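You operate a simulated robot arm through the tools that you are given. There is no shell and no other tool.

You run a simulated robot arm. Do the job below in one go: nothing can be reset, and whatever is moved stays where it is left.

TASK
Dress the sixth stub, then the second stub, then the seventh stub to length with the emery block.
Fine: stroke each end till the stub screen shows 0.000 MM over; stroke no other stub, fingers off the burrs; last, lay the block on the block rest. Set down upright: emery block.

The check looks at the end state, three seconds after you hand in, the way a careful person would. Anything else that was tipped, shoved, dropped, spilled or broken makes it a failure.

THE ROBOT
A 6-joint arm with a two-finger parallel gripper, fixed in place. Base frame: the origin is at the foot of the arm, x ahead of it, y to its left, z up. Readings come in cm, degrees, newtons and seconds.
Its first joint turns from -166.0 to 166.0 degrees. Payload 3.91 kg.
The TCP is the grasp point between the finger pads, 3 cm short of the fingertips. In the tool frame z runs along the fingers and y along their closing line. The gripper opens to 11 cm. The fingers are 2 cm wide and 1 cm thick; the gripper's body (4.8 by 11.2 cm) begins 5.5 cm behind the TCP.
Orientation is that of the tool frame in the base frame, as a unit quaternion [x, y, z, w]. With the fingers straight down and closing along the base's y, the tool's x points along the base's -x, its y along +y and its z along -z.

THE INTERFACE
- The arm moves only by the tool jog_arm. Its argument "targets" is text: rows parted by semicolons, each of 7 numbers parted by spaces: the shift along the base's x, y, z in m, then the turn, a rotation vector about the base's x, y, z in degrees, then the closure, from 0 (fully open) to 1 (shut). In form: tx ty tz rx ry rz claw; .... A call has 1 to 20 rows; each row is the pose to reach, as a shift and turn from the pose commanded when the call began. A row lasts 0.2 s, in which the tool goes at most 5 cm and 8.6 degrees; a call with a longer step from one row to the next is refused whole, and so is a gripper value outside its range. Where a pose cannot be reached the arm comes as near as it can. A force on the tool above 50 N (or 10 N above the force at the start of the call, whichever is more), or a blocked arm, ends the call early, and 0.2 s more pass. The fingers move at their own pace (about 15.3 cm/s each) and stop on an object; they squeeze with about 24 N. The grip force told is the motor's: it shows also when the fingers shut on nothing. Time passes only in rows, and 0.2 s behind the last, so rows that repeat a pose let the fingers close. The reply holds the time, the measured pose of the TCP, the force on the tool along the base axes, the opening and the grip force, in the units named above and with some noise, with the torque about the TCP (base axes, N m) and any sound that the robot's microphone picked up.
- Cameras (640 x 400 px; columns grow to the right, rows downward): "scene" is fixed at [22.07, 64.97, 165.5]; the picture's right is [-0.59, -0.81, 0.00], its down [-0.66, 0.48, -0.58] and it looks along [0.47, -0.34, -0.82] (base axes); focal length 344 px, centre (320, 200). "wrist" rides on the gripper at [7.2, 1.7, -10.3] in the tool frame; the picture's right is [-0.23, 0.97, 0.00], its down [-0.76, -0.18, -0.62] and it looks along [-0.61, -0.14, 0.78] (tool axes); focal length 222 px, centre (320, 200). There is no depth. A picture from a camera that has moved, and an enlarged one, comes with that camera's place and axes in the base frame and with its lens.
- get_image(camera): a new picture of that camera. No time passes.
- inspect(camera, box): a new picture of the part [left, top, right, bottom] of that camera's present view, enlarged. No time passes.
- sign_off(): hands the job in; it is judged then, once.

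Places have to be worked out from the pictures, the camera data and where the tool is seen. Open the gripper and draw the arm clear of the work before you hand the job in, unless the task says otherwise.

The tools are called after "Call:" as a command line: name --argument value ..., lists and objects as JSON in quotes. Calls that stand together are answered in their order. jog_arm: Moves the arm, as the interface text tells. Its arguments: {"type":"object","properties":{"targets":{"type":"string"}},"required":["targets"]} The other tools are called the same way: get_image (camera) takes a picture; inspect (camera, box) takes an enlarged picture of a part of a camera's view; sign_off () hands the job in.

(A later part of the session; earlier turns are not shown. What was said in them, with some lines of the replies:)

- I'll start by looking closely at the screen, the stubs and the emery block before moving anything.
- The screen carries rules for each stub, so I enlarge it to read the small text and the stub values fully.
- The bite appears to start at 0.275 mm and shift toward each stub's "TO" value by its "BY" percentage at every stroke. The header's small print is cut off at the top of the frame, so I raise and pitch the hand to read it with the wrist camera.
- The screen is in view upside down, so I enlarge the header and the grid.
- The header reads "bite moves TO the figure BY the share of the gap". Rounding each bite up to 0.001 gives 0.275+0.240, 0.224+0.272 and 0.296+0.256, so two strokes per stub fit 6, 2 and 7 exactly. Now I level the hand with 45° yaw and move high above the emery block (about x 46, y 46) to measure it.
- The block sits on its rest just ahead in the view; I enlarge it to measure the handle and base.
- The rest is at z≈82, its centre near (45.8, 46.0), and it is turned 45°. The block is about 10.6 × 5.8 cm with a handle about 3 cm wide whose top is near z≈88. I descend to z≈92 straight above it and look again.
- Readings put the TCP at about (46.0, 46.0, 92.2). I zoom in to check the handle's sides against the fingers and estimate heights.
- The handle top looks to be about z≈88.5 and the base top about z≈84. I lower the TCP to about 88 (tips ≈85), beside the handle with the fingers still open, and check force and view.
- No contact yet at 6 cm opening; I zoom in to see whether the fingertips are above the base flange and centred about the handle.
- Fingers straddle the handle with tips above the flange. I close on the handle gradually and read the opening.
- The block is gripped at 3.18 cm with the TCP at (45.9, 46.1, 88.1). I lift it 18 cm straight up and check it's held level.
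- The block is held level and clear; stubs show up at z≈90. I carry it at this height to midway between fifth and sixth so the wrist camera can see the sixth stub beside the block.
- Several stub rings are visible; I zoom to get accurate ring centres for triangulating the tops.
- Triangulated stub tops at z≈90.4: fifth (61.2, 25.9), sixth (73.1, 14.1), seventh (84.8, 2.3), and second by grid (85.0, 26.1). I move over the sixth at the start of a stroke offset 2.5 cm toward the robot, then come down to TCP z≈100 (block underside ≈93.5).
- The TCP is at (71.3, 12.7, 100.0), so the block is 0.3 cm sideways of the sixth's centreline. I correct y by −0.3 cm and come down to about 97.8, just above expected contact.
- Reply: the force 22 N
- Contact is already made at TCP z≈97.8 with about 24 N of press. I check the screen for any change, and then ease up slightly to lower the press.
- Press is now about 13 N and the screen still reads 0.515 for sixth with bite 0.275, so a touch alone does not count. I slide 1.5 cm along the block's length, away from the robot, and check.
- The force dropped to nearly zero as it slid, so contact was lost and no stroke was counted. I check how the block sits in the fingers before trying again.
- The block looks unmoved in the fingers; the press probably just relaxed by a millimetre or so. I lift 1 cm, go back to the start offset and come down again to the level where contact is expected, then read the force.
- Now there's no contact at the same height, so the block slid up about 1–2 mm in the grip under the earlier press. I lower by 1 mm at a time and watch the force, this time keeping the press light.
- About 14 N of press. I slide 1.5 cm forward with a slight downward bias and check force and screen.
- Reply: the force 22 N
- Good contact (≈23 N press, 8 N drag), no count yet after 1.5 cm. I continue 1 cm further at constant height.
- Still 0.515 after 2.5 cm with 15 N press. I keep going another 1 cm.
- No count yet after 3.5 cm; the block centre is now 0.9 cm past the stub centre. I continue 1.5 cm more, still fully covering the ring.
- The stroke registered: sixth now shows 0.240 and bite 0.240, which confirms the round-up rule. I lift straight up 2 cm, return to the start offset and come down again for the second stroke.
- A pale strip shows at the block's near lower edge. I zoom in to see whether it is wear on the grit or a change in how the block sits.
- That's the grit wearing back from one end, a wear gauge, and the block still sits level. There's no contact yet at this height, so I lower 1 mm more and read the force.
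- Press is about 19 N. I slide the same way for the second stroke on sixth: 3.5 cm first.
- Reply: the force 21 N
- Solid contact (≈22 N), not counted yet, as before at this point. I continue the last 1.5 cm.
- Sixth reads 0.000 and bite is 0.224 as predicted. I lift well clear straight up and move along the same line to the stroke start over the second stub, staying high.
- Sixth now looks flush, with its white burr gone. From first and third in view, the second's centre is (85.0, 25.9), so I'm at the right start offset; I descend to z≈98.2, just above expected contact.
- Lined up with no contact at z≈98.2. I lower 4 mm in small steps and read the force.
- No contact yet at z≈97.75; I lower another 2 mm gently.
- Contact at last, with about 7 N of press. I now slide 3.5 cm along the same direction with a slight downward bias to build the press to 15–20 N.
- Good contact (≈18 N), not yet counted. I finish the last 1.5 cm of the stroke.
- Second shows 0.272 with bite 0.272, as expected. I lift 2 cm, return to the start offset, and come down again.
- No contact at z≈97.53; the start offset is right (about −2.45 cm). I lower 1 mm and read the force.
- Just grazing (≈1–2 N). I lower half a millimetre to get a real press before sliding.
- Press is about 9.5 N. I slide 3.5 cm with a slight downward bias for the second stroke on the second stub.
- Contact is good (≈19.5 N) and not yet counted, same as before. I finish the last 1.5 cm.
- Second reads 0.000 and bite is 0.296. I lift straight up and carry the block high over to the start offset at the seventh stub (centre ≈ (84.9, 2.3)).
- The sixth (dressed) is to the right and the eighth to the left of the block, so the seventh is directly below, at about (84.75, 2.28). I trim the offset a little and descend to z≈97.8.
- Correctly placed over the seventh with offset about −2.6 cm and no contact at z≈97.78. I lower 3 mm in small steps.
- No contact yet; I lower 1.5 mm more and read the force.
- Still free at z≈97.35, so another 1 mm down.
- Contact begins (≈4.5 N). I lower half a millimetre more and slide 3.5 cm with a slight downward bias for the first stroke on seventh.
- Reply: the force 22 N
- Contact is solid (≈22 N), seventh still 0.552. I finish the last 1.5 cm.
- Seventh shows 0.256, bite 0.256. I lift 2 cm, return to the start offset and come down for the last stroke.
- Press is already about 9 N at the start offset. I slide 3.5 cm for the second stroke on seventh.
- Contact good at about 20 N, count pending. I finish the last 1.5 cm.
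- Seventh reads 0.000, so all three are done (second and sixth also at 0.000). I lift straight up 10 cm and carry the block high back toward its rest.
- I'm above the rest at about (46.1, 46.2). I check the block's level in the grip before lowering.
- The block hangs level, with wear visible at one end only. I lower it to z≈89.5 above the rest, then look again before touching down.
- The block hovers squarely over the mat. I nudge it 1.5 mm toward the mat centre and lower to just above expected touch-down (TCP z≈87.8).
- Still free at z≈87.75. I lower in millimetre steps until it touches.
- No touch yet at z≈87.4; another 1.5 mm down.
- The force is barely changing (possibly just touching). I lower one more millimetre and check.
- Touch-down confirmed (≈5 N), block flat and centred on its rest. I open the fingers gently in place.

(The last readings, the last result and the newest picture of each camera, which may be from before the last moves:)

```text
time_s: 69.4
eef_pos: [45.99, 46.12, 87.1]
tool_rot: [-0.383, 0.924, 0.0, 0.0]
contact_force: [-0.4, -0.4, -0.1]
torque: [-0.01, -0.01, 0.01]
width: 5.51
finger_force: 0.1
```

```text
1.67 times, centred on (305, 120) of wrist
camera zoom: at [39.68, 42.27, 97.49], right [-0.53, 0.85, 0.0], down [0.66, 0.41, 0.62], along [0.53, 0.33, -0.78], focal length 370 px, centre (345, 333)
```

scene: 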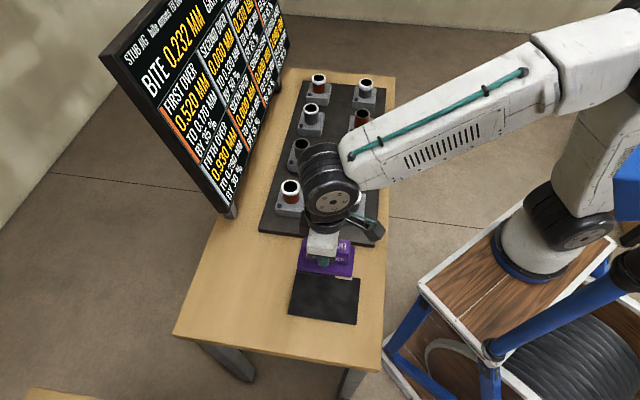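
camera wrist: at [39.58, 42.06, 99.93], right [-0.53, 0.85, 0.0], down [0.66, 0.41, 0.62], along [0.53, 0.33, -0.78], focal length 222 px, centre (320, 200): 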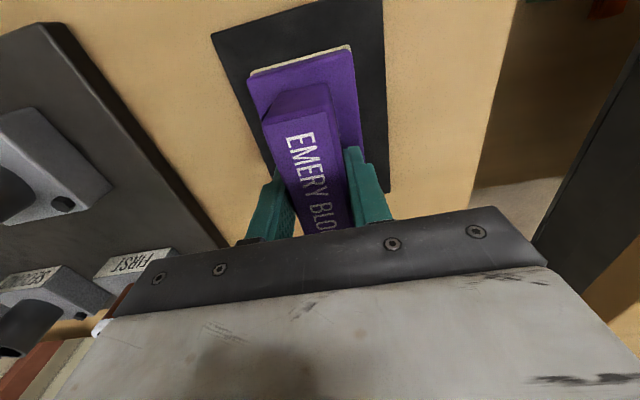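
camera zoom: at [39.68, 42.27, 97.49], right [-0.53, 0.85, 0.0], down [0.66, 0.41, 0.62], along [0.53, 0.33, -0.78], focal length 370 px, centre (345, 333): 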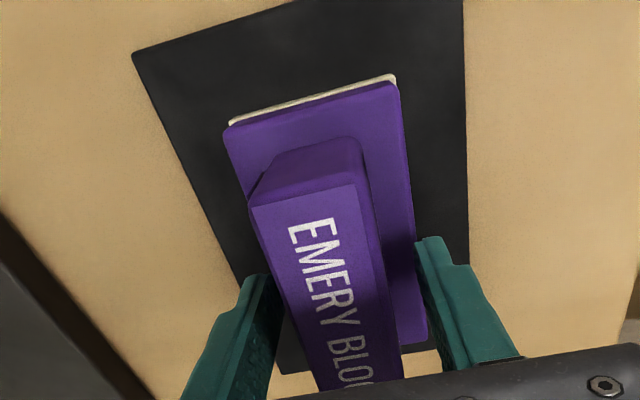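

The block is released and hasn't moved. I raise the hand straight up 20 cm, opening the fingers fully once clear.

Call:
jog_arm --targets "0 0 0.01 0 0 0 0.5; 0 0 0.03 0 0 0 0.5; 0 0 0.06 0 0 0 0.5; 0 0 0.1 0 0 0 0.3; 0 0 0.14 0 0 0 0; 0 0 0.18 0 0 0 0; 0 0 0.22 0 0 0 0; 0 0 0.22 0 0 0 0"

Call:
get_image --camera "wrist"

Call:
get_image --camera "scene"

```text
time_s: 71.2
eef_pos: [45.92, 46.32, 109.27]
tool_rot: [-0.383, 0.924, 0.0, 0.0]
contact_force: [0.1, -0.6, 0.1]
torque: [0.02, -0.01, -0.02]
width: 11.01
finger_force: 0.0
```

```text
taken
camera wrist: at [39.67, 42.47, 119.64], right [-0.53, 0.85, 0.0], down [0.66, 0.41, 0.62], along [0.53, 0.33, -0.78], focal length 222 px, centre (320, 200)
```

wrist: 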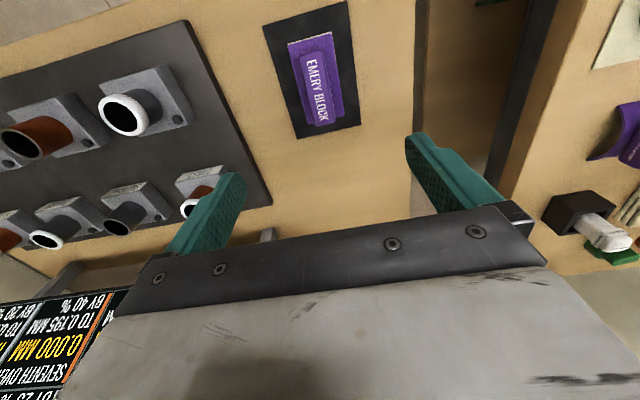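

```text
taken
```

scene: 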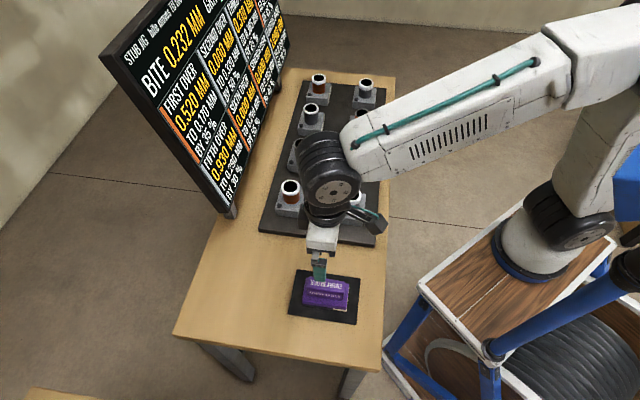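

The block lies upright on its rest. I draw the arm clear, up and back toward its starting place, and then check the whole scene.

Call:
jog_arm --targets "0 -0.02 0.02 0 0 0 0; 0 -0.05 0.04 0 0 0 0; 0.005 -0.09 0.06 0 0 0 0; 0.01 -0.13 0.08 0 0 0 0; 0.01 -0.17 0.09 0 0 0 0; 0.01 -0.21 0.1 0 0 0 0; 0.01 -0.25 0.1 0 0 0 0; 0.01 -0.28 0.1 0 0 0 0; 0.01 -0.28 0.1 0 0 0 0"

Call:
get_image --camera "scene"

Call:
inspect --camera "scene" --box '[100, 0, 300, 220]'

Call:
inspect --camera "scene" --box '[250, 60, 400, 240]'

Call:
inspect --camera "scene" --box '[270, 250, 380, 340]'

```text
time_s: 73.2
eef_pos: [46.87, 18.08, 119.29]
tool_rot: [-0.383, 0.924, 0.0, 0.0]
contact_force: [-0.5, -0.8, 0.4]
torque: [0.04, 0.0, 0.0]
width: 10.99
finger_force: 0.0
```

```text
taken
```

scene: 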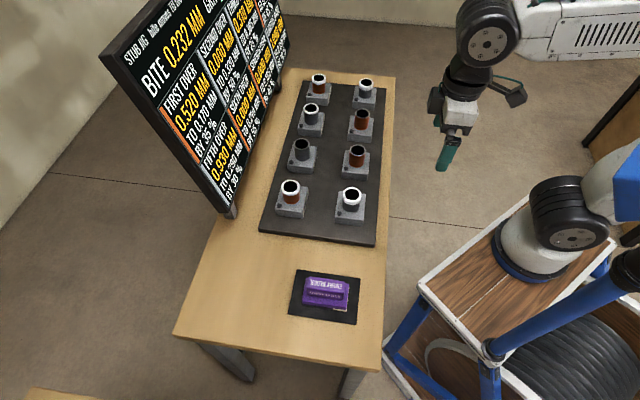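

```text
1.82 times, centred on (200, 110) of scene
camera zoom: at [22.07, 64.97, 165.5], right [-0.59, -0.81, 0.0], down [-0.66, 0.48, -0.58], along [0.47, -0.34, -0.82], focal length 626 px, centre (538, 364)
```

zoom: 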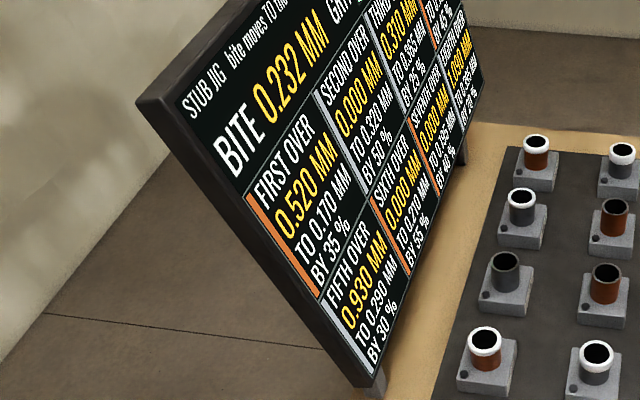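

```text
2.22 times, centred on (325, 150) of scene
camera zoom: at [22.07, 64.97, 165.5], right [-0.59, -0.81, 0.0], down [-0.66, 0.48, -0.58], along [0.47, -0.34, -0.82], focal length 765 px, centre (309, 311)
```

zoom: 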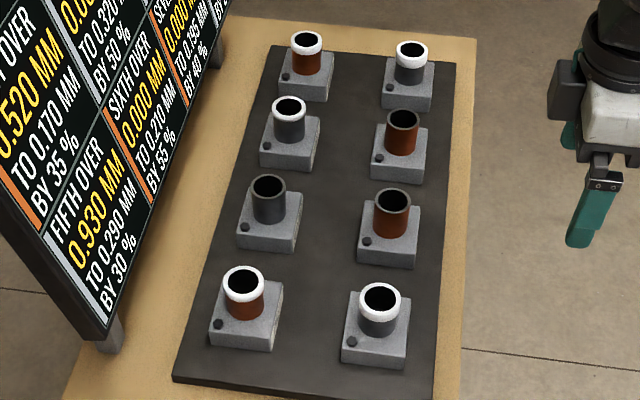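

```text
4.44 times, centred on (325, 295) of scene
camera zoom: at [22.07, 64.97, 165.5], right [-0.59, -0.81, 0.0], down [-0.66, 0.48, -0.58], along [0.47, -0.34, -0.82], focal length 1529 px, centre (298, -222)
```

zoom: 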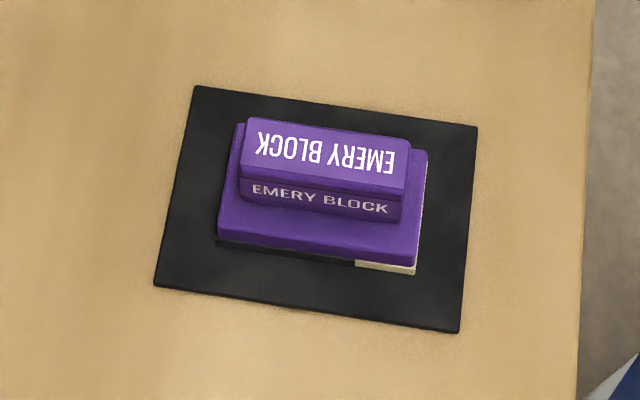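

The screen shows second, sixth and seventh at 0.000. First, third, fifth and eighth read the same as at the start, and the fourth stub still has its burr. The emery block lies upright on its rest, and the gripper is open and clear, so I hand the job in.

Call:
sign_off

```text
The job is handed in.
```

I dressed the sixth, second and seventh stubs in that order, two strokes each, and the stub screen shows 0.000 MM over for all three. The job is handed in; no verdict has come back.

- **Other stubs:** none were stroked. First, third, fifth and eighth still show their starting figures. I couldn't read the fourth's figure at the end, but its burr is still there.
- **Failed first pass:** on the sixth, the block slid up slightly in the grip and lost contact. The screen did not count that pass, so I lifted and started the stroke again.
- **Emery block:** it lies upright and centred on the block rest. The grit has worn back a little at one end, as the strokes use it up.
- **Arm:** the fingers stayed on the block's handle, off the burrs. The gripper is open and drawn clear of the work.
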